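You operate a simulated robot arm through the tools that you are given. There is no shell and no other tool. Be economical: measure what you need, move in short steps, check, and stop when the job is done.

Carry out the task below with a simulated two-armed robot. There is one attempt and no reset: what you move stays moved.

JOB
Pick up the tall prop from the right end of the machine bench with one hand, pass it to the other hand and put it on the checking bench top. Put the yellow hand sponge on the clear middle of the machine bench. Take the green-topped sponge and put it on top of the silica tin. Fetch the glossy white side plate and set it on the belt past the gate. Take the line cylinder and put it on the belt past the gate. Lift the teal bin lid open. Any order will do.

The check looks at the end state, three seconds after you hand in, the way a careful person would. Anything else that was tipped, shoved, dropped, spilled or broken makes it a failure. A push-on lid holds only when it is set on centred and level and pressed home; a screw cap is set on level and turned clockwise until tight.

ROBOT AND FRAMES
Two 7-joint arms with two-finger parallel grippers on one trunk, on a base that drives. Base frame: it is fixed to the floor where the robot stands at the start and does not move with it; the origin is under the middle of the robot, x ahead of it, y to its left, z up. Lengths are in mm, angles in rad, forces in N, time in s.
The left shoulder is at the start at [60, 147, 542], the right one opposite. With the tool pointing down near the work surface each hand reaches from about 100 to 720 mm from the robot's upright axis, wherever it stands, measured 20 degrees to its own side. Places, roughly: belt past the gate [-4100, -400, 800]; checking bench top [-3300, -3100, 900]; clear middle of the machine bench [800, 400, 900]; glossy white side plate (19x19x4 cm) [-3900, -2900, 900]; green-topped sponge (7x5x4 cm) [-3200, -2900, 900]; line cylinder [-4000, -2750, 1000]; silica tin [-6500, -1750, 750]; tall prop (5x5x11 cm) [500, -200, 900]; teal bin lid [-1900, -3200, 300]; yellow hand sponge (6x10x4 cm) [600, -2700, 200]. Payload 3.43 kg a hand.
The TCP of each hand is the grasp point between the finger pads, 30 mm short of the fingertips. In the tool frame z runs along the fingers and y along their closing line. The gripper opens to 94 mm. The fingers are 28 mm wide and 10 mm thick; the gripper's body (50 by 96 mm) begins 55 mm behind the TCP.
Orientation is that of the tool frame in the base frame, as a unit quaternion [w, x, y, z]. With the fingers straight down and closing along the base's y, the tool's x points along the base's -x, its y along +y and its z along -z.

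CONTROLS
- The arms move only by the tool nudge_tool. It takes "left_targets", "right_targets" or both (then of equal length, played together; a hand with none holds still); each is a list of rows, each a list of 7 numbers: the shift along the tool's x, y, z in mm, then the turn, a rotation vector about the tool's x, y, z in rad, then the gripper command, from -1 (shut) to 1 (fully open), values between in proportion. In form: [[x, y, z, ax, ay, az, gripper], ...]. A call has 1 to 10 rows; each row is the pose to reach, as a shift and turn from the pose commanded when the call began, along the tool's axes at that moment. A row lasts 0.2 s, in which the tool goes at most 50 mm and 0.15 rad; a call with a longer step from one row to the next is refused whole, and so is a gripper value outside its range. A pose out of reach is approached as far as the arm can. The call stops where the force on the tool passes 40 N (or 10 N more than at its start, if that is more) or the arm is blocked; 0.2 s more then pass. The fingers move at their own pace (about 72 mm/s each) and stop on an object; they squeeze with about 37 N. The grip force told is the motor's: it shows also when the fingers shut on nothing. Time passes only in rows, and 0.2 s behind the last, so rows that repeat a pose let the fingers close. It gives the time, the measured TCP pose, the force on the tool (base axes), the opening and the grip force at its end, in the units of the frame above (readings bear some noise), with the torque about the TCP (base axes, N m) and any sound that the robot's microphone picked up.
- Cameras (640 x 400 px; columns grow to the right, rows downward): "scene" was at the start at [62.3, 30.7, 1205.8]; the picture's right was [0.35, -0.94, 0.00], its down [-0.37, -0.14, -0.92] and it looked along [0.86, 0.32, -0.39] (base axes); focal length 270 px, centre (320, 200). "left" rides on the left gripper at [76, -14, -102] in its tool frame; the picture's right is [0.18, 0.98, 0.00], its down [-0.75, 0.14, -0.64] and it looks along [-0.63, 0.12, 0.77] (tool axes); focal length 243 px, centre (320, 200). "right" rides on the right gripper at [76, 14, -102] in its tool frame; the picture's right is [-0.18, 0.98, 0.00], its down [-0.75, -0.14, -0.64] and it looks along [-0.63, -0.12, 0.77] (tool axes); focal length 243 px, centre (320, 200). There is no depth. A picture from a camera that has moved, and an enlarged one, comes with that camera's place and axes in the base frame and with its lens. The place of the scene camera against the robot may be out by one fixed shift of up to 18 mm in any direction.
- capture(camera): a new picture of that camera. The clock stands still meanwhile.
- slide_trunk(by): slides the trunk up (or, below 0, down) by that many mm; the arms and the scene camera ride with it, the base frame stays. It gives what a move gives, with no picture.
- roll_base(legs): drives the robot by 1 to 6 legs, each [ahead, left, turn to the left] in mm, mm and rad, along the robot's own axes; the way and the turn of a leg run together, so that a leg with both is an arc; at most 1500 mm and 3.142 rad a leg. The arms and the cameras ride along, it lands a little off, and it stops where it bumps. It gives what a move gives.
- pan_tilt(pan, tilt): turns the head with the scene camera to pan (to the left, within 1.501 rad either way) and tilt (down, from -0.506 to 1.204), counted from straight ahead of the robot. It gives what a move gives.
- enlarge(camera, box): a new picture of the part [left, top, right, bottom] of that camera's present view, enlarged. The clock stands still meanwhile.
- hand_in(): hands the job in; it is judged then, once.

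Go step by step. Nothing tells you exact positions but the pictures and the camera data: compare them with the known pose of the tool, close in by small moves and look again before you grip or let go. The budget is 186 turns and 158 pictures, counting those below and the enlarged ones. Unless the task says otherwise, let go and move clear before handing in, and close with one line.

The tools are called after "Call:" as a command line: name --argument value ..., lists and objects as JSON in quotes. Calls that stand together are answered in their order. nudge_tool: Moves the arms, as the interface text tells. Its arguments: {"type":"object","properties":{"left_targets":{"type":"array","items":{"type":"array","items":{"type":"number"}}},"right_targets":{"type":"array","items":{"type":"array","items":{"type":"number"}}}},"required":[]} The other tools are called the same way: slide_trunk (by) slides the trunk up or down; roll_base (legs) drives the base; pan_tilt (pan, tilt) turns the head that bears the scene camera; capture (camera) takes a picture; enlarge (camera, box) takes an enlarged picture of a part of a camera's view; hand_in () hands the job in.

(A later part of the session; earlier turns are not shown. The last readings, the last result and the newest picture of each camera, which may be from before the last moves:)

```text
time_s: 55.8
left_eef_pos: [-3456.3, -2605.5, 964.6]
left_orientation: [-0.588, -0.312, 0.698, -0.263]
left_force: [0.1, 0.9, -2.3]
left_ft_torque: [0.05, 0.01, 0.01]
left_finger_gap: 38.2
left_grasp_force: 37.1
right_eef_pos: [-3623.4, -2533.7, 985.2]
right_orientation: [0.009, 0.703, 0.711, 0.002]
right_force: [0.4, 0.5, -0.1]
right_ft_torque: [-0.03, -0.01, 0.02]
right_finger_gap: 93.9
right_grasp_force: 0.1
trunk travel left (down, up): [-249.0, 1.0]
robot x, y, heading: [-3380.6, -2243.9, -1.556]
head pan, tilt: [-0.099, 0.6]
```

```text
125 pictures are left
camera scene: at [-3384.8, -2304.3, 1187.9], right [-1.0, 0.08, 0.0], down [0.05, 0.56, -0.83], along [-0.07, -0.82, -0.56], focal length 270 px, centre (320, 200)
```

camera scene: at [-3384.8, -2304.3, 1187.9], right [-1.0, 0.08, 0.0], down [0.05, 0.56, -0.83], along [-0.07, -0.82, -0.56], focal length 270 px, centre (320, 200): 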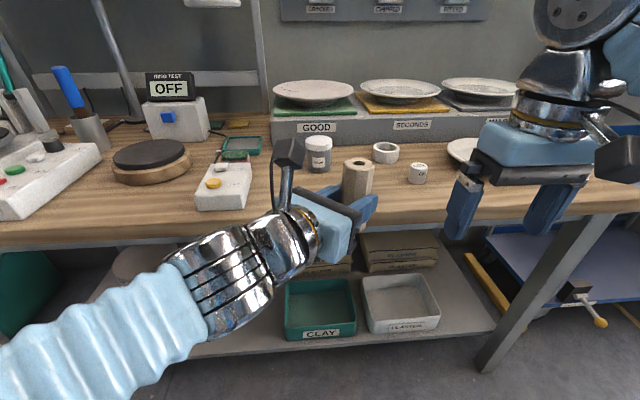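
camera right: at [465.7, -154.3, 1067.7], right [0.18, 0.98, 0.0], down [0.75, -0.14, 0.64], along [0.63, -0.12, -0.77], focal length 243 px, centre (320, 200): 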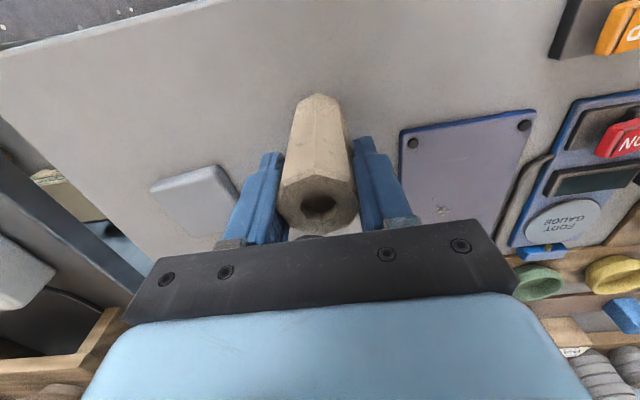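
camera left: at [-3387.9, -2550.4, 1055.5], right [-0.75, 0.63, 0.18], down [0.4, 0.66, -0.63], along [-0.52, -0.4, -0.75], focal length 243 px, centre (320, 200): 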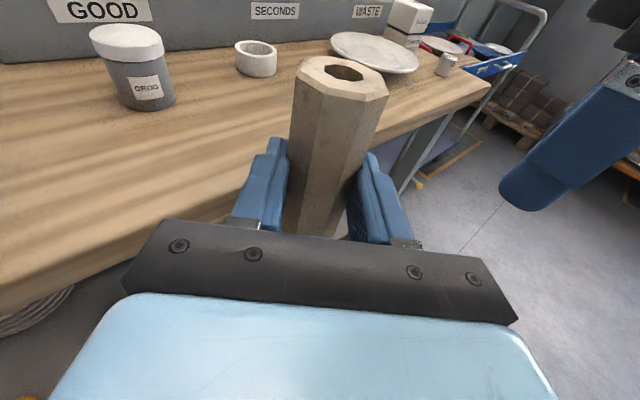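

The prop is held well and the bench front edge is near y -2670. I carry it over the clear patch at about [-3490,-2735], between jar, ring and cap.

Call:
nudge_tool --left_targets '[[5, -15, 29, 0, 0, 0, -1], [10, -31, 59, 0, 0, 0, -1], [15, -46, 88, 0, 0, 0, -1], [20, -61, 118, 0, 0, 0, -1]]'

Call:
capture --camera "left"

Call:
enlarge --camera "scene" --box '[240, 110, 480, 260]'

```text
time_s: 56.8
left_eef_pos: [-3491.0, -2735.9, 966.1]
left_orientation: [-0.59, -0.31, 0.698, -0.262]
left_force: [0.2, -0.1, -2.5]
left_ft_torque: [0.02, -0.03, 0.0]
left_finger_gap: 38.6
left_grasp_force: 36.9
right_eef_pos: [-3623.1, -2533.9, 984.5]
right_orientation: [0.008, 0.703, 0.711, 0.002]
right_force: [0.1, -0.4, 0.7]
right_ft_torque: [-0.03, 0.01, 0.0]
right_finger_gap: 93.9
right_grasp_force: 0.1
trunk travel left (down, up): [-249.0, 1.0]
robot x, y, heading: [-3386.9, -2239.3, -1.557]
head pan, tilt: [-0.099, 0.6]
```

```text
124 pictures are left
camera left: at [-3422.9, -2680.2, 1057.4], right [-0.75, 0.63, 0.18], down [0.4, 0.66, -0.63], along [-0.52, -0.4, -0.75], focal length 243 px, centre (320, 200)
```

left: 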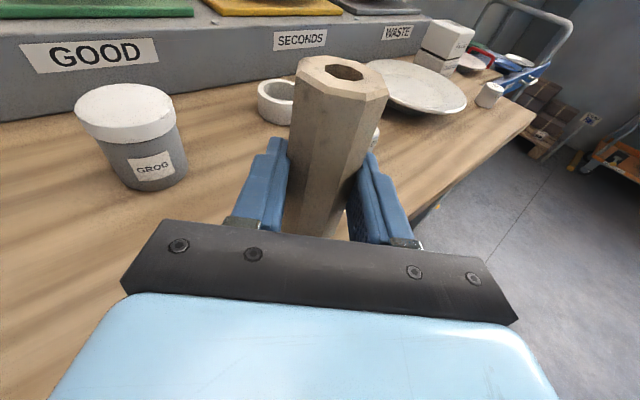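

```text
2.67 times, centred on (360, 185) of scene
camera zoom: at [-3384.7, -2304.2, 1187.8], right [-1.0, 0.08, 0.0], down [0.05, 0.56, -0.83], along [-0.07, -0.82, -0.56], focal length 719 px, centre (213, 240)
```

zoom: 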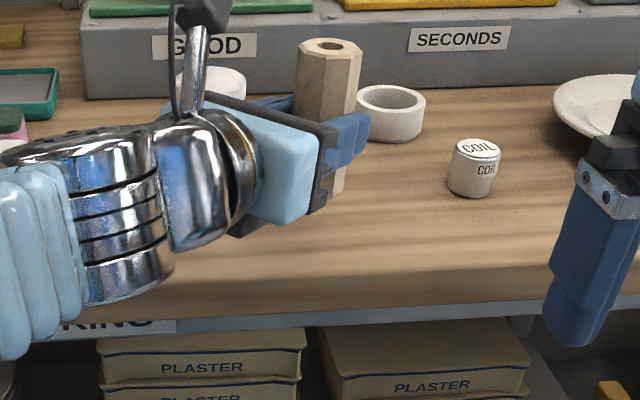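

From two views of the jar I put the bench top at about z 875 to 885, so the prop's base hangs about 55 mm above it. I lower gently, watching the force.

Call:
nudge_tool --left_targets '[[-15, 0, 2.6, 0, 0, 0, -1], [-30, 0, 5.1, 0, 0, 0, -1], [-40, 0, 6.9, 0, 0, 0, -1], [-45, 0, 7.7, 0, 0, 0, -1]]'

Call:
capture --camera "left"

Call:
enlarge --camera "scene" --box '[240, 110, 480, 260]'

```text
time_s: 57.8
left_eef_pos: [-3490.5, -2735.7, 918.2]
left_orientation: [-0.588, -0.312, 0.699, -0.263]
left_force: [-0.2, -0.5, -2.3]
left_ft_torque: [0.01, 0.03, 0.02]
left_finger_gap: 38.3
left_grasp_force: 37.1
right_eef_pos: [-3622.9, -2533.4, 985.0]
right_orientation: [0.009, 0.702, 0.712, 0.002]
right_force: [0.4, -0.3, 0.2]
right_ft_torque: [-0.02, 0.0, -0.02]
right_finger_gap: 94.0
right_grasp_force: 0.1
trunk travel left (down, up): [-249.0, 1.0]
robot x, y, heading: [-3378.6, -2241.7, -1.555]
head pan, tilt: [-0.099, 0.6]
```

```text
122 pictures are left
camera left: at [-3422.4, -2680.2, 1010.1], right [-0.75, 0.63, 0.18], down [0.4, 0.66, -0.63], along [-0.52, -0.4, -0.75], focal length 243 px, centre (320, 200)
```

left: 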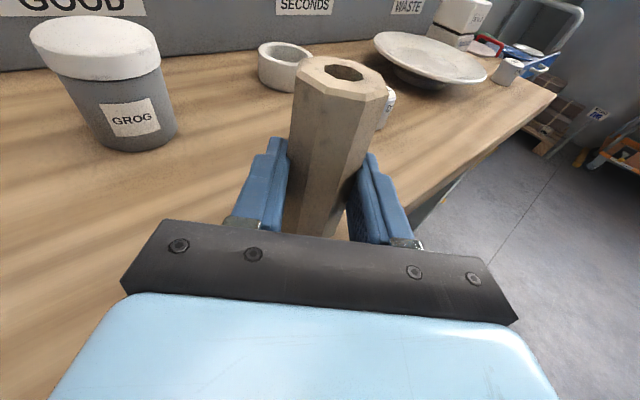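

```text
2.67 times, centred on (360, 185) of scene
camera zoom: at [-3384.8, -2304.4, 1187.9], right [-1.0, 0.08, 0.0], down [0.05, 0.56, -0.82], along [-0.07, -0.82, -0.57], focal length 719 px, centre (213, 240)
```

zoom: 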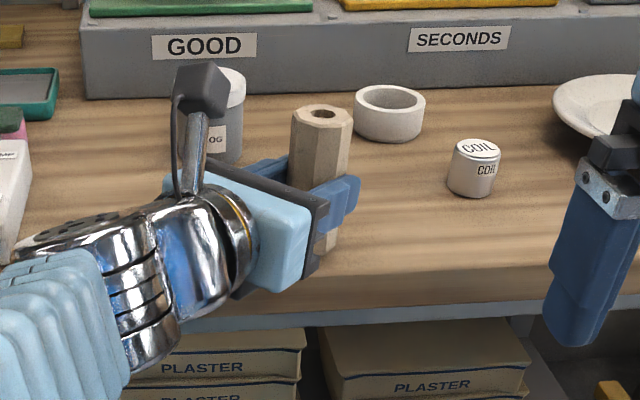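

It is close now. I lower in small steps until contact shows in the force.

Call:
nudge_tool --left_targets '[[-3, 0, 0.5, 0, 0, 0, -1], [-6, 0, 1, 0, 0, 0, -1], [-9, 0, 1.5, 0, 0, 0, -1], [-12, 0, 2, 0, 0, 0, -1]]'

Call:
enlarge --camera "scene" --box '[300, 140, 440, 240]'

```text
time_s: 58.8
left_eef_pos: [-3489.5, -2735.8, 909.1]
left_orientation: [-0.59, -0.311, 0.697, -0.264]
left_force: [5.7, 4.4, 30.9]
left_ft_torque: [-0.61, 0.47, 0.02]
left_finger_gap: 38.9
left_grasp_force: 36.6
right_eef_pos: [-3622.0, -2532.3, 986.3]
right_orientation: [0.009, 0.702, 0.712, 0.001]
right_force: [-0.3, 0.1, 0.1]
right_ft_torque: [0.02, -0.02, -0.01]
right_finger_gap: 94.3
right_grasp_force: 0.0
trunk travel left (down, up): [-249.0, 1.0]
robot x, y, heading: [-3381.9, -2247.3, -1.553]
head pan, tilt: [-0.099, 0.6]
```

```text
4.00 times, centred on (370, 190) of scene
camera zoom: at [-3383.7, -2302.1, 1188.4], right [-1.0, 0.08, 0.0], down [0.05, 0.56, -0.83], along [-0.07, -0.82, -0.56], focal length 1078 px, centre (120, 240)
```

zoom: 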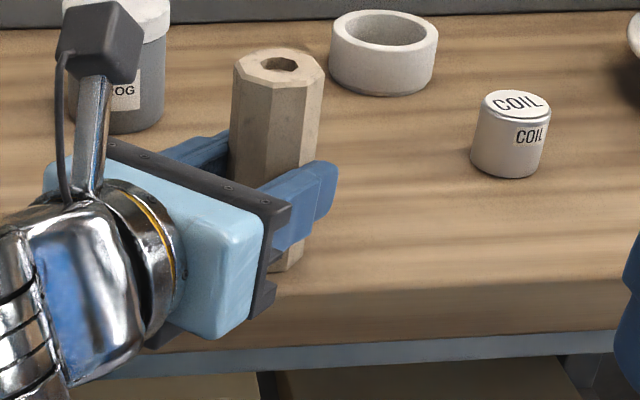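

The prop stands on the bench (contact at 31 N, so the bench top is near z 880). I ease off, open part way, and withdraw straight back.

Call:
nudge_tool --left_targets '[[2, 0, -0.3, 0, 0, 0, -1], [2, 0, -0.3, 0, 0, 0, 0.3], [2, 0, -0.3, 0, 0, 0, 0.3], [2, 0, -0.3, 0, 0, 0, 0.3], [2, 0, -30, 0, 0, 0, 0.3], [2, 0, -65, 0, 0, 0, 0.3], [2, 0, -105, 0, 0, 0, 0.3]]'

Call:
capture --camera "scene"

```text
time_s: 60.4
left_eef_pos: [-3421.3, -2659.3, 925.4]
left_orientation: [-0.588, -0.311, 0.699, -0.263]
left_force: [-0.4, 0.3, 0.0]
left_ft_torque: [-0.03, -0.01, 0.02]
left_finger_gap: 61.1
left_grasp_force: 0.2
right_eef_pos: [-3622.8, -2534.4, 985.6]
right_orientation: [0.009, 0.702, 0.712, 0.003]
right_force: [0.0, -0.8, 0.0]
right_ft_torque: [0.03, 0.01, 0.0]
right_finger_gap: 94.0
right_grasp_force: 0.2
trunk travel left (down, up): [-249.0, 1.0]
robot x, y, heading: [-3381.8, -2245.3, -1.555]
head pan, tilt: [-0.099, 0.6]
```

```text
119 pictures are left
camera scene: at [-3385.0, -2304.4, 1187.8], right [-1.0, 0.08, 0.0], down [0.05, 0.56, -0.82], along [-0.07, -0.82, -0.57], focal length 270 px, centre (320, 200)
```

scene: 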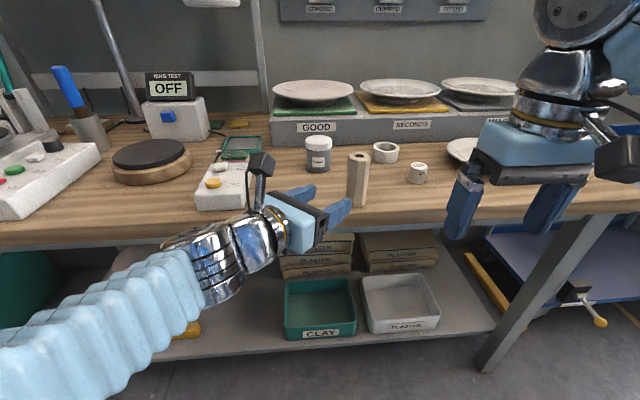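

The prop stands free on the checking bench. Next I look for the green-topped sponge around [-3200,-2900].

Call:
enlarge --camera "scene" --box '[180, 100, 300, 220]'

```text
3.33 times, centred on (240, 160) of scene
camera zoom: at [-3385.0, -2304.4, 1187.8], right [-1.0, 0.08, 0.0], down [0.05, 0.56, -0.82], along [-0.07, -0.82, -0.57], focal length 898 px, centre (587, 333)
```

zoom: 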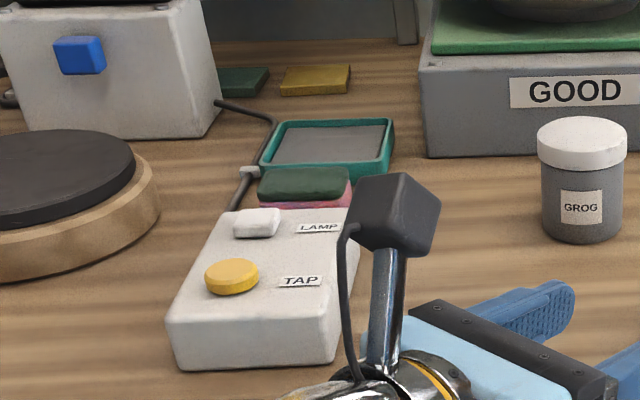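

The green-topped sponge (pink underneath) lies behind the LAMP/TAP box, near [-3244,-2864]. I turn the left hand back to pointing down while moving it away from the prop and up.

Call:
nudge_tool --left_targets '[[3, -10, -12, -0.0558, -0.1163, 0.0663, 0.6], [6, -20, -24, -0.1116, -0.2326, 0.1326, 1], [9, -30, -36, -0.1674, -0.3489, 0.1989, 1], [12, -40, -48, -0.2232, -0.4652, 0.2652, 1], [15, -50, -60, -0.279, -0.5815, 0.3315, 1], [18, -59, -72, -0.3348, -0.6978, 0.3978, 1], [21, -69, -84, -0.3906, -0.8141, 0.4641, 1], [24, -79, -97, -0.4464, -0.9304, 0.5304, 1], [27, -89, -109, -0.5022, -1.0467, 0.5967, 1], [30, -98, -121, -0.558, -1.163, 0.663, 1]]'

Call:
capture --camera "scene"

```text
time_s: 62.6
left_eef_pos: [-3272.8, -2639.0, 974.5]
left_orientation: [-0.067, -0.011, 0.997, -0.031]
left_force: [0.5, 0.4, 1.1]
left_ft_torque: [0.0, 0.0, -0.02]
left_finger_gap: 94.0
left_grasp_force: 0.1
right_eef_pos: [-3621.9, -2533.8, 984.4]
right_orientation: [0.007, 0.702, 0.712, 0.002]
right_force: [0.0, -0.3, 0.0]
right_ft_torque: [-0.03, 0.0, 0.01]
right_finger_gap: 94.0
right_grasp_force: 0.1
trunk travel left (down, up): [-249.0, 1.0]
robot x, y, heading: [-3385.9, -2243.1, -1.556]
head pan, tilt: [-0.099, 0.6]
```

```text
117 pictures are left
camera scene: at [-3384.7, -2304.2, 1187.8], right [-1.0, 0.08, 0.0], down [0.05, 0.56, -0.83], along [-0.07, -0.82, -0.56], focal length 270 px, centre (320, 200)
```

scene: 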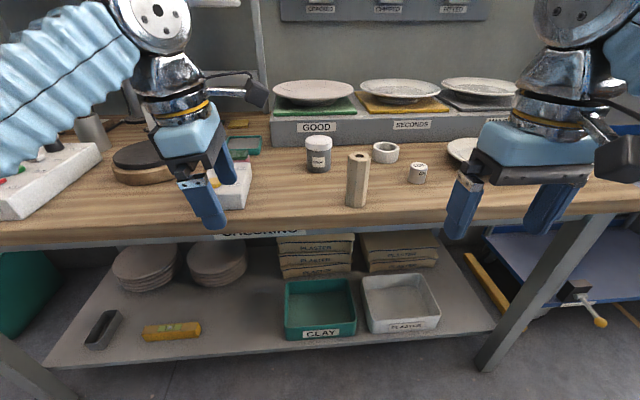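

The left hand is nearly down-pointing with fingers closing along world y. I level it, roll 90 mm closer, and look through its camera.

Call:
nudge_tool --left_targets '[[0, 0, -4, -0.05, -0.11, 0, 1], [0, 0, -8, -0.06, -0.134, 0, 1]]'

Call:
roll_base --legs '[[90, 0, 0]]'

Call:
capture --camera "left"

Call:
capture --camera "scene"

```text
time_s: 63.2
left_eef_pos: [-3274.4, -2639.8, 978.9]
left_orientation: [-0.005, -0.011, 1.0, 0.0]
left_force: [-0.3, -1.1, 0.1]
left_ft_torque: [-0.02, 0.01, 0.02]
left_finger_gap: 94.2
left_grasp_force: 0.0
left hand out of reach, approached as far as the arm can: row 2
right_eef_pos: [-3621.4, -2534.5, 985.4]
right_orientation: [0.008, 0.703, 0.711, 0.002]
right_force: [0.6, -0.4, 0.9]
right_ft_torque: [0.0, 0.01, 0.0]
right_finger_gap: 93.8
right_grasp_force: 0.1
trunk travel left (down, up): [-249.0, 1.0]
robot x, y, heading: [-3381.1, -2244.8, -1.559]
head pan, tilt: [-0.099, 0.6]
```

```text
time_s: 64.3
left_eef_pos: [-3272.3, -2728.2, 979.4]
left_orientation: [-0.006, -0.011, 1.0, 0.0]
left_force: [0.1, 0.2, 0.1]
left_ft_torque: [-0.01, -0.01, 0.01]
left_finger_gap: 94.0
left_grasp_force: 0.0
right_eef_pos: [-3620.5, -2622.3, 985.1]
right_orientation: [0.008, 0.702, 0.712, 0.002]
right_force: [0.4, 0.4, -0.3]
right_ft_torque: [-0.02, 0.01, -0.02]
right_finger_gap: 93.8
right_grasp_force: 0.1
trunk travel left (down, up): [-249.0, 1.0]
robot x, y, heading: [-3379.7, -2329.7, -1.553]
head pan, tilt: [-0.099, 0.6]
```

```text
116 pictures are left
camera left: at [-3347.6, -2745.1, 1082.4], right [-0.2, 0.98, 0.0], down [0.76, 0.16, 0.63], along [0.62, 0.13, -0.77], focal length 243 px, centre (320, 200)
```

left: 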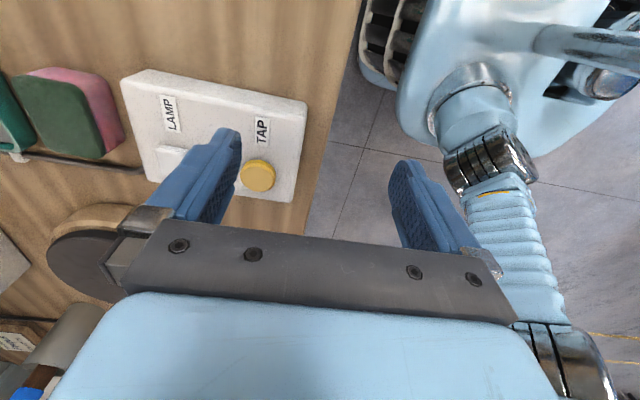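

```text
115 pictures are left
camera scene: at [-3383.3, -2393.0, 1187.9], right [-1.0, 0.08, 0.0], down [0.05, 0.56, -0.83], along [-0.07, -0.82, -0.56], focal length 270 px, centre (320, 200)
```

scene: 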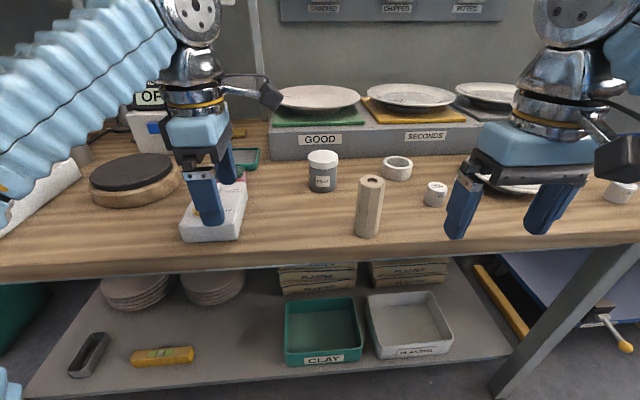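

The sponge's centre is near [-3252,-2901], with finger-sized gaps to the box in front and the tray behind. I roll 70 mm closer for height, then hover over it with a 68 mm opening.

Call:
roll_base --legs '[[70, 0, 0]]'

Call:
nudge_tool --left_targets '[[-7, -34, 0, 0, 0, 0, 0.7], [-14, -68, 0, 0, 0, 0, 0.45], [-20, -102, 0, 0, 0, 0, 0.45]]'

Call:
capture --camera "left"

```text
time_s: 65.3
left_eef_pos: [-3272.3, -2799.8, 979.1]
left_orientation: [-0.006, -0.01, 1.0, 0.0]
left_force: [-0.1, -0.1, 0.7]
left_ft_torque: [-0.02, 0.01, 0.01]
left_finger_gap: 94.0
left_grasp_force: 0.2
right_eef_pos: [-3620.5, -2692.4, 984.6]
right_orientation: [0.008, 0.703, 0.711, 0.002]
right_force: [0.9, -0.3, 0.6]
right_ft_torque: [-0.03, 0.0, 0.01]
right_finger_gap: 93.9
right_grasp_force: 0.0
trunk travel left (down, up): [-249.0, 1.0]
robot x, y, heading: [-3380.4, -2400.8, -1.553]
head pan, tilt: [-0.099, 0.6]
```

```text
time_s: 66.1
left_eef_pos: [-3260.0, -2851.8, 978.5]
left_orientation: [-0.007, -0.01, 1.0, -0.001]
left_force: [-0.4, 0.4, -0.4]
left_ft_torque: [0.0, 0.03, 0.05]
left_finger_gap: 68.3
left_grasp_force: 0.0
left hand out of reach, approached as far as the arm can: row 2, 3
right_eef_pos: [-3618.8, -2693.0, 985.1]
right_orientation: [0.008, 0.702, 0.712, 0.002]
right_force: [0.3, 0.2, 0.3]
right_ft_torque: [0.02, 0.01, 0.0]
right_finger_gap: 93.9
right_grasp_force: 0.0
trunk travel left (down, up): [-249.0, 1.0]
robot x, y, heading: [-3377.7, -2405.6, -1.554]
head pan, tilt: [-0.099, 0.6]
```

```text
114 pictures are left
camera left: at [-3336.1, -2866.2, 1081.8], right [-0.2, 0.98, 0.0], down [0.76, 0.16, 0.63], along [0.62, 0.13, -0.78], focal length 243 px, centre (320, 200)
```

left: 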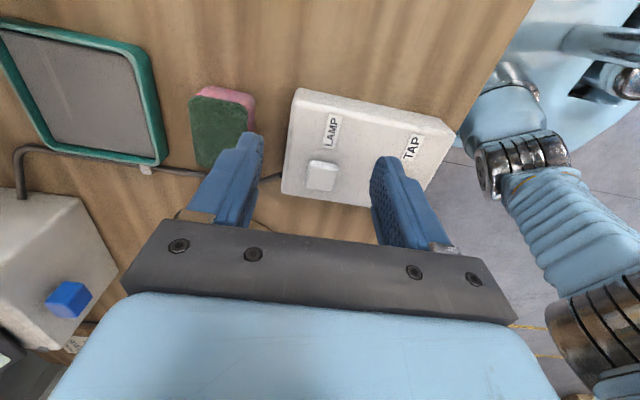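

The sponge is clear to see, centre about [-3250,-2922]. To avoid brushing the box's buttons I go around its -x side, then look.

Call:
nudge_tool --left_targets '[[40, 0, 0, 0, 0, 0, 0.3], [75, 0, 0, 0, 0, 0, 0.3], [75, -35, 12, 0, 0, 0, 0.3], [75, -71, 22, 0, 0, 0, 0.3]]'

Call:
capture --camera "left"

Call:
capture --camera "scene"

```text
time_s: 67.1
left_eef_pos: [-3313.6, -2900.7, 943.7]
left_orientation: [-0.005, -0.011, 1.0, 0.001]
left_force: [-0.3, -0.2, -0.3]
left_ft_torque: [0.0, -0.01, -0.01]
left_finger_gap: 60.8
left_grasp_force: 0.0
left hand out of reach, approached as far as the arm can: row 1, 2, 3, 4
right_eef_pos: [-3620.2, -2695.2, 984.6]
right_orientation: [0.008, 0.702, 0.712, 0.003]
right_force: [0.7, 0.0, 1.0]
right_ft_torque: [-0.04, 0.05, 0.02]
right_finger_gap: 94.1
right_grasp_force: 0.0
trunk travel left (down, up): [-249.0, 1.0]
robot x, y, heading: [-3379.0, -2404.2, -1.553]
head pan, tilt: [-0.099, 0.6]
```

```text
113 pictures are left
camera left: at [-3389.4, -2916.6, 1047.0], right [-0.2, 0.98, 0.0], down [0.76, 0.16, 0.63], along [0.62, 0.13, -0.77], focal length 243 px, centre (320, 200)
```

left: 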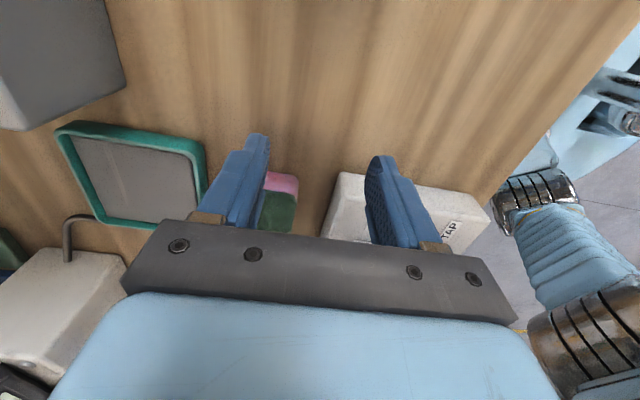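

```text
112 pictures are left
camera scene: at [-3382.3, -2465.0, 1187.7], right [-1.0, 0.08, 0.0], down [0.05, 0.56, -0.82], along [-0.07, -0.82, -0.57], focal length 270 px, centre (320, 200)
```

scene: 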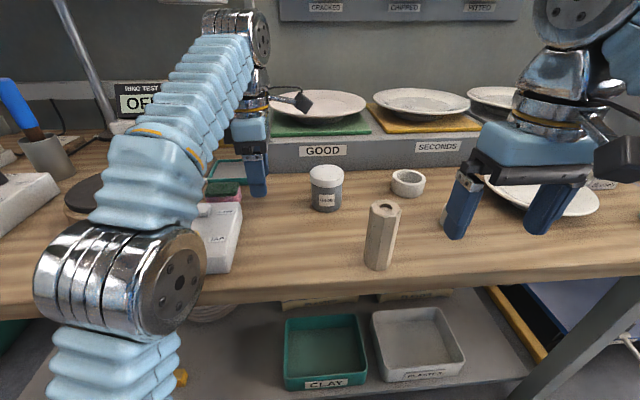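

The hand is beside the sponge now at z 944. I shift to y -2926, slide over the sponge in +x, and lower so the tips straddle it.

Call:
nudge_tool --left_targets '[[0, -25, 0, 0, 0, 0, 0.3], [-30, -25, 0, 0, 0, 0, 0.3], [-62, -25, 0, 0, 0, 0, 0.3]]'

Call:
capture --camera "left"

```text
time_s: 67.9
left_eef_pos: [-3260.9, -2915.4, 947.4]
left_orientation: [-0.006, -0.009, 1.0, -0.005]
left_force: [0.0, -0.7, -0.5]
left_ft_torque: [-0.01, -0.01, 0.03]
left_finger_gap: 60.9
left_grasp_force: 0.1
left hand out of reach, approached as far as the arm can: row 1, 2, 3
right_eef_pos: [-3620.0, -2693.5, 985.6]
right_orientation: [0.008, 0.703, 0.712, 0.003]
right_force: [0.2, 0.1, -0.1]
right_ft_torque: [0.0, -0.01, -0.03]
right_finger_gap: 94.0
right_grasp_force: 0.1
trunk travel left (down, up): [-249.0, 1.0]
robot x, y, heading: [-3380.6, -2406.6, -1.551]
head pan, tilt: [-0.099, 0.6]
```

```text
111 pictures are left
camera left: at [-3336.1, -2930.6, 1050.6], right [-0.2, 0.98, -0.01], down [0.76, 0.16, 0.63], along [0.62, 0.12, -0.78], focal length 243 px, centre (320, 200)
```

left: 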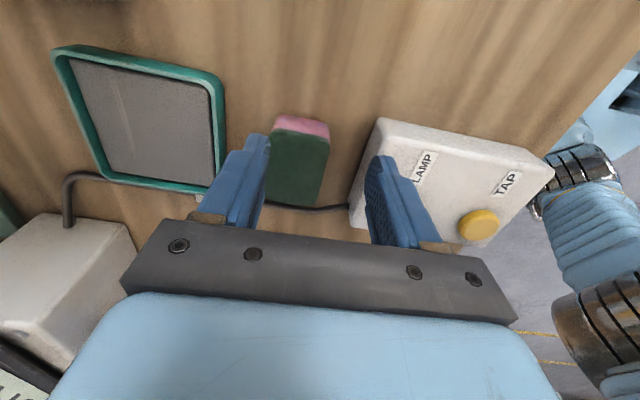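

I need about 16 mm more in -y. I shift that way, narrow the opening a little, and check before going down.

Call:
nudge_tool --left_targets '[[-3, -18, 0, 0, 0, 0, 0.3], [-5, -18, 3, 0, 0, 0, 0.2], [-5, -18, 3, 0, 0, 0, 0.15]]'

Call:
capture --camera "left"

```text
time_s: 68.7
left_eef_pos: [-3256.1, -2921.8, 942.8]
left_orientation: [-0.006, -0.01, 1.0, -0.001]
left_force: [0.0, -0.6, 0.3]
left_ft_torque: [-0.01, 0.0, -0.02]
left_finger_gap: 53.9
left_grasp_force: 0.0
left hand out of reach, approached as far as the arm can: row 1, 2, 3
right_eef_pos: [-3620.3, -2694.5, 984.9]
right_orientation: [0.008, 0.702, 0.712, 0.002]
right_force: [0.3, 0.2, 0.1]
right_ft_torque: [0.01, -0.01, 0.03]
right_finger_gap: 94.2
right_grasp_force: 0.0
trunk travel left (down, up): [-249.0, 1.0]
robot x, y, heading: [-3379.4, -2401.6, -1.552]
head pan, tilt: [-0.099, 0.6]
```

```text
110 pictures are left
camera left: at [-3330.7, -2936.3, 1046.0], right [-0.2, 0.98, 0.0], down [0.76, 0.16, 0.63], along [0.62, 0.13, -0.78], focal length 243 px, centre (320, 200)
```

left: 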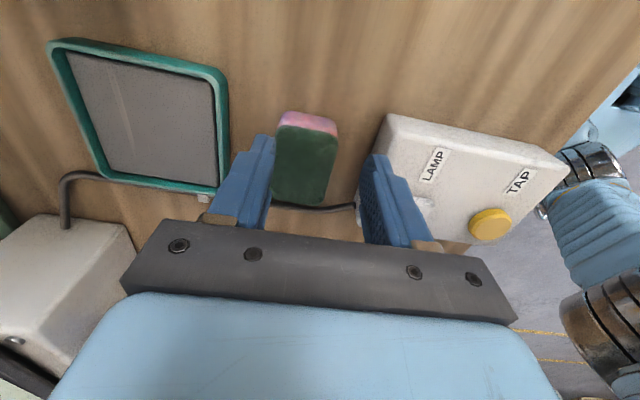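

Almost centred; the lower height allows a bit more reach. I shift 9 mm more in -y while lowering, then continue down to tips just above the bench.

Call:
nudge_tool --left_targets '[[-2, -5, 2, 0, 0, 0, 0.15], [-2, -10, 8, 0, 0, 0, 0.15], [-2, -10, 16, 0, 0, 0, 0.15]]'

Call:
capture --camera "left"

```text
time_s: 69.5
left_eef_pos: [-3253.4, -2931.1, 926.9]
left_orientation: [-0.006, -0.011, 1.0, -0.001]
left_force: [-0.8, 0.2, -0.9]
left_ft_torque: [-0.02, -0.01, -0.02]
left_finger_gap: 53.9
left_grasp_force: 0.0
right_eef_pos: [-3619.8, -2694.1, 985.3]
right_orientation: [0.008, 0.703, 0.711, 0.002]
right_force: [-0.1, 0.9, -0.2]
right_ft_torque: [-0.01, -0.02, 0.02]
right_finger_gap: 93.9
right_grasp_force: 0.0
trunk travel left (down, up): [-249.0, 1.0]
robot x, y, heading: [-3380.3, -2407.7, -1.556]
head pan, tilt: [-0.099, 0.6]
```

```text
109 pictures are left
camera left: at [-3329.2, -2947.0, 1030.0], right [-0.2, 0.98, 0.0], down [0.76, 0.16, 0.63], along [0.62, 0.13, -0.77], focal length 243 px, centre (320, 200)
```

left: 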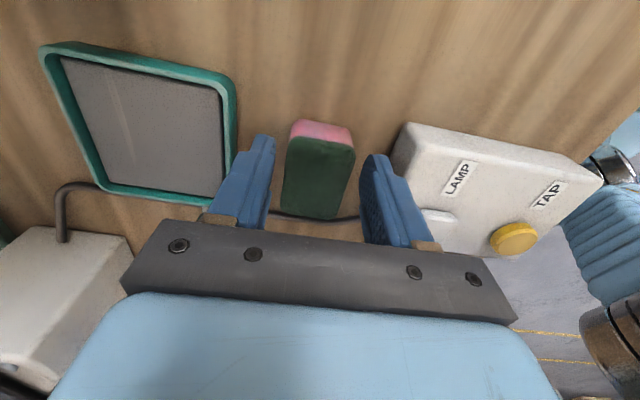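

Centred between the fingers with clearance each side. I lower 12 mm more and close.

Call:
nudge_tool --left_targets '[[0, 0, 6, 0, 0, 0, 0.15], [0, 0, 12, 0, 0, 0, 0.15], [0, 0, 12, 0, 0, 0, -1], [0, 0, 12, 0, 0, 0, -1], [0, 0, 12, 0, 0, 0, -1]]'

Call:
capture --camera "left"

```text
time_s: 70.7
left_eef_pos: [-3252.6, -2930.4, 915.4]
left_orientation: [-0.005, -0.011, 1.0, 0.001]
left_force: [0.1, -0.4, 1.6]
left_ft_torque: [0.02, -0.02, 0.0]
left_finger_gap: 39.2
left_grasp_force: 36.9
right_eef_pos: [-3620.4, -2693.4, 985.9]
right_orientation: [0.007, 0.703, 0.711, 0.002]
right_force: [-0.8, 0.3, 0.0]
right_ft_torque: [-0.01, -0.01, -0.03]
right_finger_gap: 94.0
right_grasp_force: 0.1
trunk travel left (down, up): [-249.0, 1.0]
robot x, y, heading: [-3377.5, -2406.0, -1.554]
head pan, tilt: [-0.099, 0.6]
```

```text
108 pictures are left
camera left: at [-3328.8, -2946.8, 1018.0], right [-0.2, 0.98, 0.0], down [0.76, 0.16, 0.63], along [0.62, 0.13, -0.77], focal length 243 px, centre (320, 200)
```

left: 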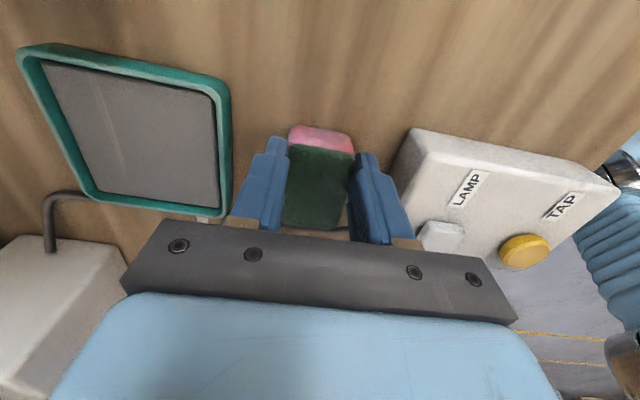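

Sponge gripped. I lift it, go out around the box on its -x side, and draw back to the bench front, rising as I go.

Call:
nudge_tool --left_targets '[[0, 0, -12, 0, 0, 0, -1], [0, 0, -24, 0, 0, 0, -1], [40, 0, -24, 0, 0, 0, -1], [75, 5, -24, 0, 0, 0, -1], [75, 45, -34, 0, 0, 0, -1], [75, 90, -45, 0, 0, 0, -1], [75, 135, -55, 0, 0, 0, -1], [75, 180, -60, 0, 0, 0, -1], [75, 225, -65, 0, 0, 0, -1]]'

Call:
capture --camera "scene"

Call:
capture --camera "left"

```text
time_s: 72.7
left_eef_pos: [-3331.1, -2706.9, 978.5]
left_orientation: [-0.006, -0.01, 1.0, 0.0]
left_force: [0.6, -0.9, 0.0]
left_ft_torque: [0.01, 0.01, -0.03]
left_finger_gap: 36.7
left_grasp_force: 37.5
left hand out of reach, approached as far as the arm can: row 2, 3, 4
right_eef_pos: [-3619.5, -2693.0, 984.0]
right_orientation: [0.008, 0.703, 0.711, 0.001]
right_force: [1.0, -0.1, 0.8]
right_ft_torque: [0.0, -0.04, -0.01]
right_finger_gap: 94.2
right_grasp_force: 0.0
trunk travel left (down, up): [-249.0, 1.0]
robot x, y, heading: [-3378.9, -2403.1, -1.556]
head pan, tilt: [-0.099, 0.6]
```

```text
107 pictures are left
camera scene: at [-3382.2, -2463.7, 1187.8], right [-1.0, 0.08, 0.0], down [0.05, 0.56, -0.82], along [-0.07, -0.82, -0.57], focal length 270 px, centre (320, 200)
```

scene: 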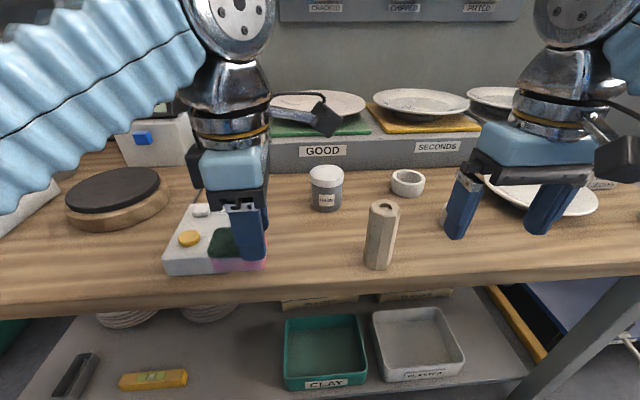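

```text
106 pictures are left
camera left: at [-3406.5, -2723.3, 1081.5], right [-0.2, 0.98, 0.0], down [0.76, 0.16, 0.63], along [0.62, 0.13, -0.77], focal length 243 px, centre (320, 200)
```

left: 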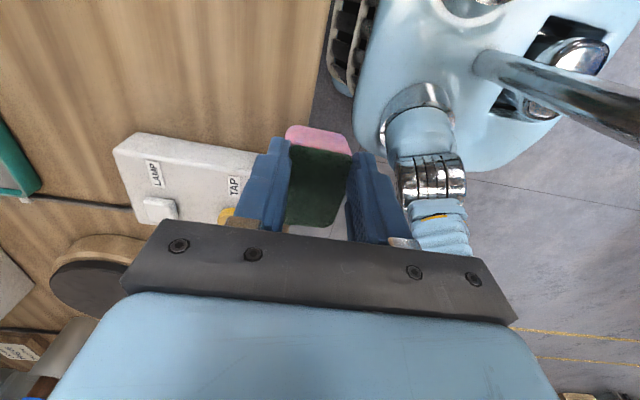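

The sponge is safely in the left hand and the box has not moved. Next is the plate to the right; I look that way.

Call:
roll_base --legs '[[-200, 0, 0], [0, -450, 0]]'

Call:
pan_tilt --pan -0.1 --tilt 0.5

Call:
capture --camera "scene"

```text
time_s: 76.7
left_eef_pos: [-3788.2, -2515.8, 978.4]
left_orientation: [-0.006, -0.009, 1.0, -0.001]
left_force: [0.0, -0.3, 0.3]
left_ft_torque: [-0.01, 0.0, 0.04]
left_finger_gap: 38.9
left_grasp_force: 37.7
right_eef_pos: [-4076.7, -2500.5, 984.8]
right_orientation: [0.008, 0.704, 0.711, 0.002]
right_force: [0.7, -0.3, 0.1]
right_ft_torque: [0.0, 0.02, -0.01]
right_finger_gap: 94.0
right_grasp_force: 0.1
trunk travel left (down, up): [-249.0, 1.0]
robot x, y, heading: [-3838.0, -2210.1, -1.557]
head pan, tilt: [-0.099, 0.6]
```

```text
time_s: 77.3
left_eef_pos: [-3789.0, -2516.2, 977.6]
left_orientation: [-0.006, -0.009, 1.0, 0.0]
left_force: [0.4, 0.6, -0.1]
left_ft_torque: [0.01, 0.0, 0.0]
left_finger_gap: 39.2
left_grasp_force: 37.0
right_eef_pos: [-4078.1, -2501.1, 984.3]
right_orientation: [0.009, 0.704, 0.71, 0.002]
right_force: [-0.2, 0.3, 0.3]
right_ft_torque: [0.03, 0.02, -0.01]
right_finger_gap: 94.0
right_grasp_force: 0.1
trunk travel left (down, up): [-249.0, 1.0]
robot x, y, heading: [-3834.8, -2212.1, -1.556]
head pan, tilt: [-0.099, 0.499]
```

```text
105 pictures are left
camera scene: at [-3839.9, -2274.4, 1196.9], right [-1.0, 0.09, 0.0], down [0.04, 0.48, -0.88], along [-0.08, -0.87, -0.48], focal length 270 px, centre (320, 200)
```

scene: 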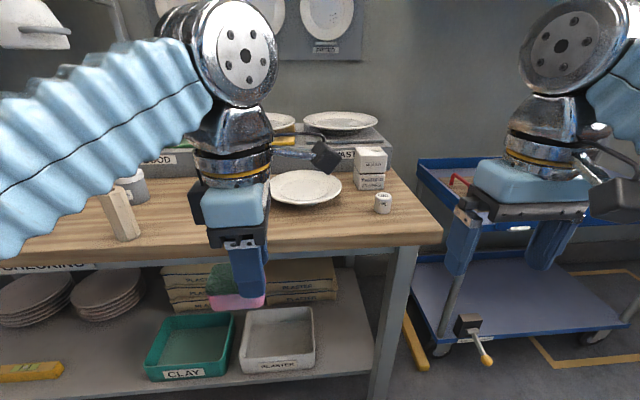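

I see the plate, a small white jar at the bench end, two stacked white boxes and a blue cart. I enlarge to identify the line cylinder.

Call:
enlarge --camera "scene" --box '[260, 130, 480, 260]'

Call:
capture --camera "left"

Call:
capture --camera "right"

```text
2.91 times, centred on (370, 195) of scene
camera zoom: at [-3839.9, -2274.4, 1196.9], right [-1.0, 0.09, 0.0], down [0.04, 0.48, -0.88], along [-0.08, -0.87, -0.48], focal length 784 px, centre (174, 214)
```

zoom: 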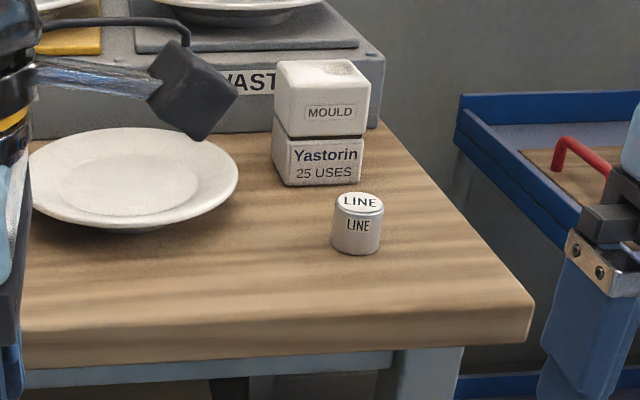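

```text
103 pictures are left
camera left: at [-3864.5, -2531.8, 1081.7], right [-0.2, 0.98, 0.0], down [0.76, 0.15, 0.63], along [0.62, 0.13, -0.77], focal length 243 px, centre (320, 200)
```

left: 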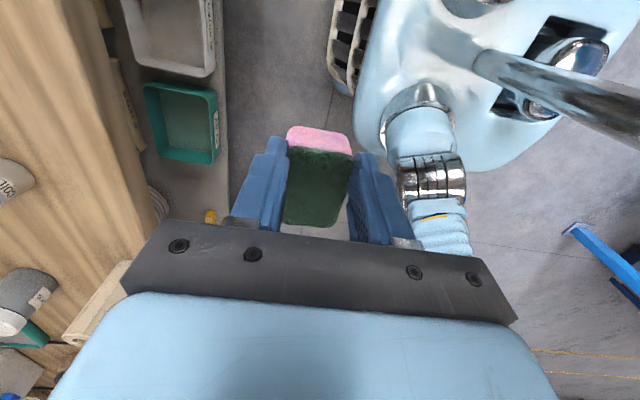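

```text
102 pictures are left
camera right: at [-4066.7, -2422.9, 1086.3], right [0.98, -0.17, 0.02], down [-0.14, -0.75, 0.65], along [-0.1, -0.64, -0.76], focal length 243 px, centre (320, 200)
```

right: 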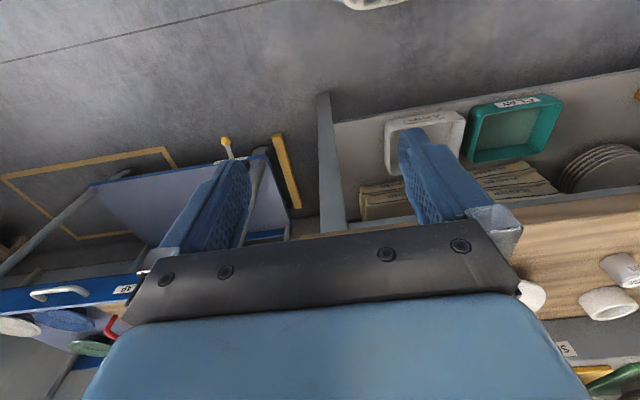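

The LINE cylinder is the small jar near [-4025,-2780]. I roll ahead 180 mm and bring the open right hand behind it for a look.

Call:
roll_base --legs '[[180, 0, 0]]'

Call:
nudge_tool --right_targets '[[-25, 25, 0, 0, 0, 0, 1], [-50, 50, 0, 0, 0, 0, 1]]'

Call:
capture --camera "right"

```text
time_s: 78.8
left_eef_pos: [-3786.0, -2696.8, 979.5]
left_orientation: [-0.006, -0.01, 1.0, 0.0]
left_force: [0.4, -0.4, 0.7]
left_ft_torque: [-0.05, 0.05, -0.02]
left_finger_gap: 39.0
left_grasp_force: 36.6
right_eef_pos: [-4074.8, -2682.6, 985.6]
right_orientation: [0.008, 0.702, 0.712, 0.002]
right_force: [0.1, 0.4, 0.3]
right_ft_torque: [-0.01, -0.02, -0.02]
right_finger_gap: 94.0
right_grasp_force: 0.0
trunk travel left (down, up): [-249.0, 1.0]
robot x, y, heading: [-3837.8, -2389.5, -1.552]
head pan, tilt: [-0.099, 0.499]
```

```text
time_s: 79.5
left_eef_pos: [-3785.5, -2696.3, 979.6]
left_orientation: [-0.006, -0.009, 1.0, 0.0]
left_force: [0.3, -0.3, -0.3]
left_ft_torque: [-0.07, 0.02, -0.01]
left_finger_gap: 39.1
left_grasp_force: 36.2
right_eef_pos: [-4022.2, -2732.7, 985.4]
right_orientation: [0.008, 0.703, 0.711, 0.002]
right_force: [-0.7, 0.2, 0.8]
right_ft_torque: [-0.03, -0.03, 0.0]
right_finger_gap: 94.1
right_grasp_force: 0.1
trunk travel left (down, up): [-249.0, 1.0]
robot x, y, heading: [-3834.3, -2394.9, -1.556]
head pan, tilt: [-0.099, 0.499]
```

```text
101 pictures are left
camera right: at [-4011.6, -2655.1, 1087.9], right [0.98, -0.17, 0.02], down [-0.14, -0.75, 0.65], along [-0.1, -0.64, -0.76], focal length 243 px, centre (320, 200)
```

right: 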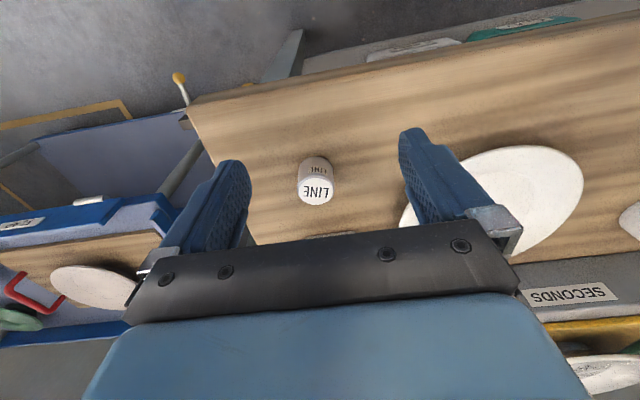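

LINE is centred near [-4036,-2790]. I move over it and lower part way.

Call:
nudge_tool --right_targets '[[-28, -7, 0, 0, 0, 0, 0.7], [-57, -14, 10, 0, 0, 0, 0.5], [-57, -14, 30, 0, 0, 0, 0.5], [-57, -14, 45, 0, 0, 0, 0.5]]'

Call:
capture --camera "right"

```text
time_s: 80.5
left_eef_pos: [-3785.9, -2696.4, 979.7]
left_orientation: [-0.006, -0.01, 1.0, 0.0]
left_force: [-0.3, 1.2, -1.0]
left_ft_torque: [0.01, -0.01, 0.02]
left_finger_gap: 39.1
left_grasp_force: 36.3
right_eef_pos: [-4035.8, -2791.5, 942.5]
right_orientation: [0.009, 0.702, 0.712, 0.002]
right_force: [-0.7, 0.2, -0.3]
right_ft_torque: [-0.01, -0.02, 0.04]
right_finger_gap: 70.3
right_grasp_force: 0.0
trunk travel left (down, up): [-249.0, 1.0]
robot x, y, heading: [-3834.8, -2389.9, -1.557]
head pan, tilt: [-0.099, 0.499]
```

```text
100 pictures are left
camera right: at [-4024.8, -2712.4, 1043.8], right [0.99, -0.17, 0.02], down [-0.14, -0.75, 0.65], along [-0.1, -0.64, -0.76], focal length 243 px, centre (320, 200)
```

right: 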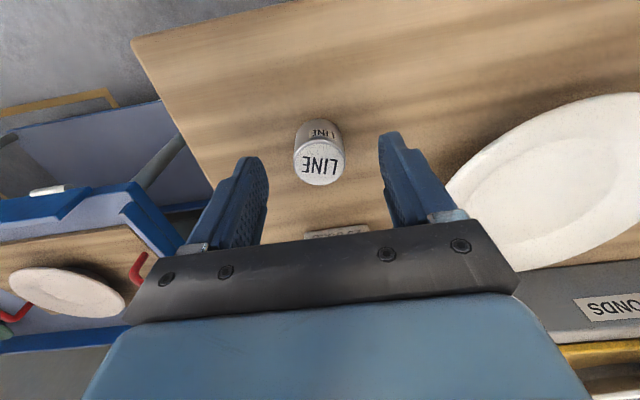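

The top's centre projects to [-4037,-2791], right under the TCP. I lower to z 915 and close.

Call:
nudge_tool --right_targets '[[0, -1, 14, 0, 0, 0, 0.5], [0, -1, 26, 0, 0, 0, 0.5], [0, -1, 26, 0, 0, 0, -1], [0, -1, 26, 0, 0, 0, -1], [0, -1, 26, 0, 0, 0, -1], [0, -1, 26, 0, 0, 0, -1]]'

Call:
capture --camera "right"

```text
time_s: 81.8
left_eef_pos: [-3786.2, -2696.3, 978.4]
left_orientation: [-0.007, -0.01, 1.0, -0.001]
left_force: [0.2, -0.3, -0.6]
left_ft_torque: [-0.03, -0.01, -0.02]
left_finger_gap: 38.9
left_grasp_force: 36.5
right_eef_pos: [-4037.4, -2788.4, 916.2]
right_orientation: [0.008, 0.703, 0.711, 0.002]
right_force: [0.2, 0.3, -0.4]
right_ft_torque: [0.0, 0.03, 0.0]
right_finger_gap: 36.8
right_grasp_force: 37.1
trunk travel left (down, up): [-249.0, 1.0]
robot x, y, heading: [-3834.7, -2389.6, -1.559]
head pan, tilt: [-0.099, 0.499]
```

```text
99 pictures are left
camera right: at [-4025.9, -2711.0, 1017.4], right [0.98, -0.17, 0.02], down [-0.14, -0.75, 0.65], along [-0.1, -0.64, -0.76], focal length 243 px, centre (320, 200)
```

right: 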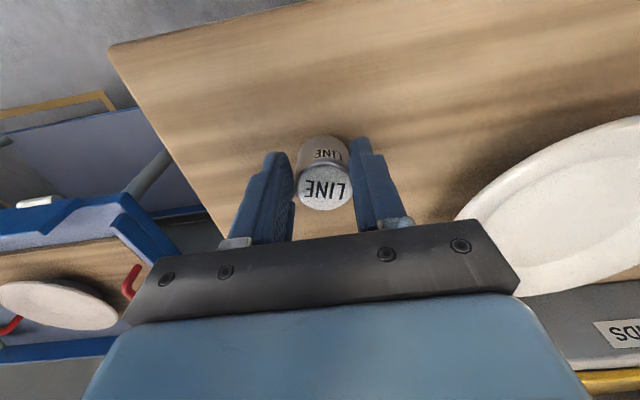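

LINE is gripped. I lift it, draw back, back away from the bench, and turn to face the belt.

Call:
nudge_tool --right_targets '[[0, 0, -25, 0, 0, 0, -1], [0, 0, -50, 0, 0, 0, -1], [40, 0, -60, 0, 0, 0, -1], [80, 0, -60, 0, 0, 0, -1]]'

Call:
roll_base --legs '[[-500, 0, 0], [0, 0, 1.6], [0, 0, 1.53]]'

Call:
pan_tilt --pan 0 --tilt 0.3

Call:
capture --camera "scene"

```text
time_s: 82.8
left_eef_pos: [-3785.4, -2696.7, 978.0]
left_orientation: [-0.006, -0.01, 1.0, 0.0]
left_force: [-0.1, -0.3, 0.3]
left_ft_torque: [-0.01, 0.05, 0.01]
left_finger_gap: 39.0
left_grasp_force: 36.5
right_eef_pos: [-4038.7, -2708.1, 973.9]
right_orientation: [0.008, 0.702, 0.712, 0.002]
right_force: [0.0, -0.9, -0.1]
right_ft_torque: [0.02, 0.01, 0.0]
right_finger_gap: 36.7
right_grasp_force: 37.6
trunk travel left (down, up): [-249.0, 1.0]
robot x, y, heading: [-3836.6, -2394.2, -1.552]
head pan, tilt: [-0.099, 0.499]
```

```text
time_s: 93.4
left_eef_pos: [-3881.9, -1578.5, 978.3]
left_orientation: [0.0, 1.0, -0.005, 0.006]
left_force: [0.3, 0.6, 0.1]
left_ft_torque: [-0.01, 0.01, -0.01]
left_finger_gap: 38.9
left_grasp_force: 36.2
right_eef_pos: [-3627.6, -1573.0, 975.0]
right_orientation: [-0.002, -0.701, 0.713, 0.008]
right_force: [0.5, -0.2, -1.5]
right_ft_torque: [0.0, 0.0, 0.01]
right_finger_gap: 36.3
right_grasp_force: 36.4
trunk travel left (down, up): [-249.0, 1.0]
robot x, y, heading: [-3840.9, -1882.2, 1.552]
head pan, tilt: [-0.099, 0.499]
```

```text
time_s: 94.1
left_eef_pos: [-3881.2, -1579.2, 979.1]
left_orientation: [0.001, 1.0, -0.006, 0.006]
left_force: [0.5, 0.6, -0.1]
left_ft_torque: [0.0, 0.0, 0.0]
left_finger_gap: 39.1
left_grasp_force: 36.5
right_eef_pos: [-3627.5, -1573.6, 974.1]
right_orientation: [-0.001, -0.701, 0.713, 0.008]
right_force: [0.6, -0.2, -1.8]
right_ft_torque: [-0.03, 0.0, 0.01]
right_finger_gap: 36.4
right_grasp_force: 37.2
trunk travel left (down, up): [-249.0, 1.0]
robot x, y, heading: [-3842.7, -1884.8, 1.555]
head pan, tilt: [0.0, 0.3]
```

```text
98 pictures are left
camera scene: at [-3835.5, -1822.8, 1215.3], right [1.0, -0.02, 0.0], down [0.0, -0.3, -0.96], along [0.01, 0.95, -0.3], focal length 270 px, centre (320, 200)
```

scene: 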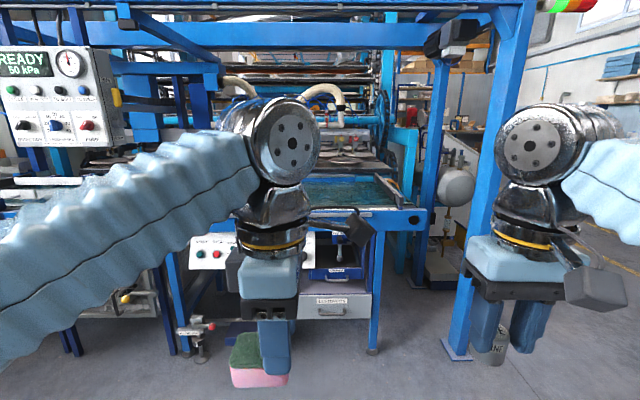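

A large blue machine is in front. I pan and enlarge to find the belt and its gate.

Call:
enlarge --camera "scene" --box '[100, 60, 460, 300]'

Call:
pan_tilt --pan 0.5 --tilt 0.3

Call:
capture --camera "scene"

```text
1.67 times, centred on (280, 180) of scene
camera zoom: at [-3835.5, -1822.8, 1215.3], right [1.0, -0.02, 0.0], down [0.0, -0.3, -0.96], along [0.01, 0.95, -0.3], focal length 449 px, centre (387, 233)
```

zoom: 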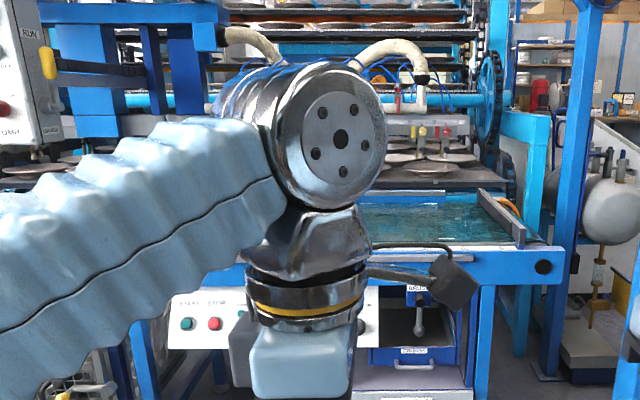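

```text
time_s: 95.1
left_eef_pos: [-3881.6, -1578.0, 978.7]
left_orientation: [0.0, 1.0, -0.005, 0.007]
left_force: [0.0, -0.4, -0.5]
left_ft_torque: [-0.03, -0.04, 0.01]
left_finger_gap: 39.4
left_grasp_force: 36.5
right_eef_pos: [-3628.2, -1574.5, 974.9]
right_orientation: [-0.002, -0.702, 0.712, 0.008]
right_force: [-0.5, -0.3, -1.3]
right_ft_torque: [-0.01, -0.03, -0.02]
right_finger_gap: 36.3
right_grasp_force: 37.0
trunk travel left (down, up): [-249.0, 1.0]
robot x, y, heading: [-3842.5, -1884.5, 1.554]
head pan, tilt: [0.499, 0.3]
```

```text
96 pictures are left
camera scene: at [-3880.3, -1833.5, 1215.3], right [0.89, 0.46, 0.0], down [0.14, -0.26, -0.96], along [-0.44, 0.85, -0.3], focal length 270 px, centre (320, 200)
```

scene: 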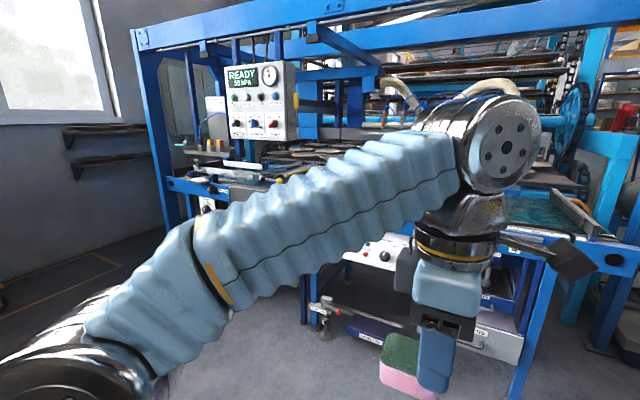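

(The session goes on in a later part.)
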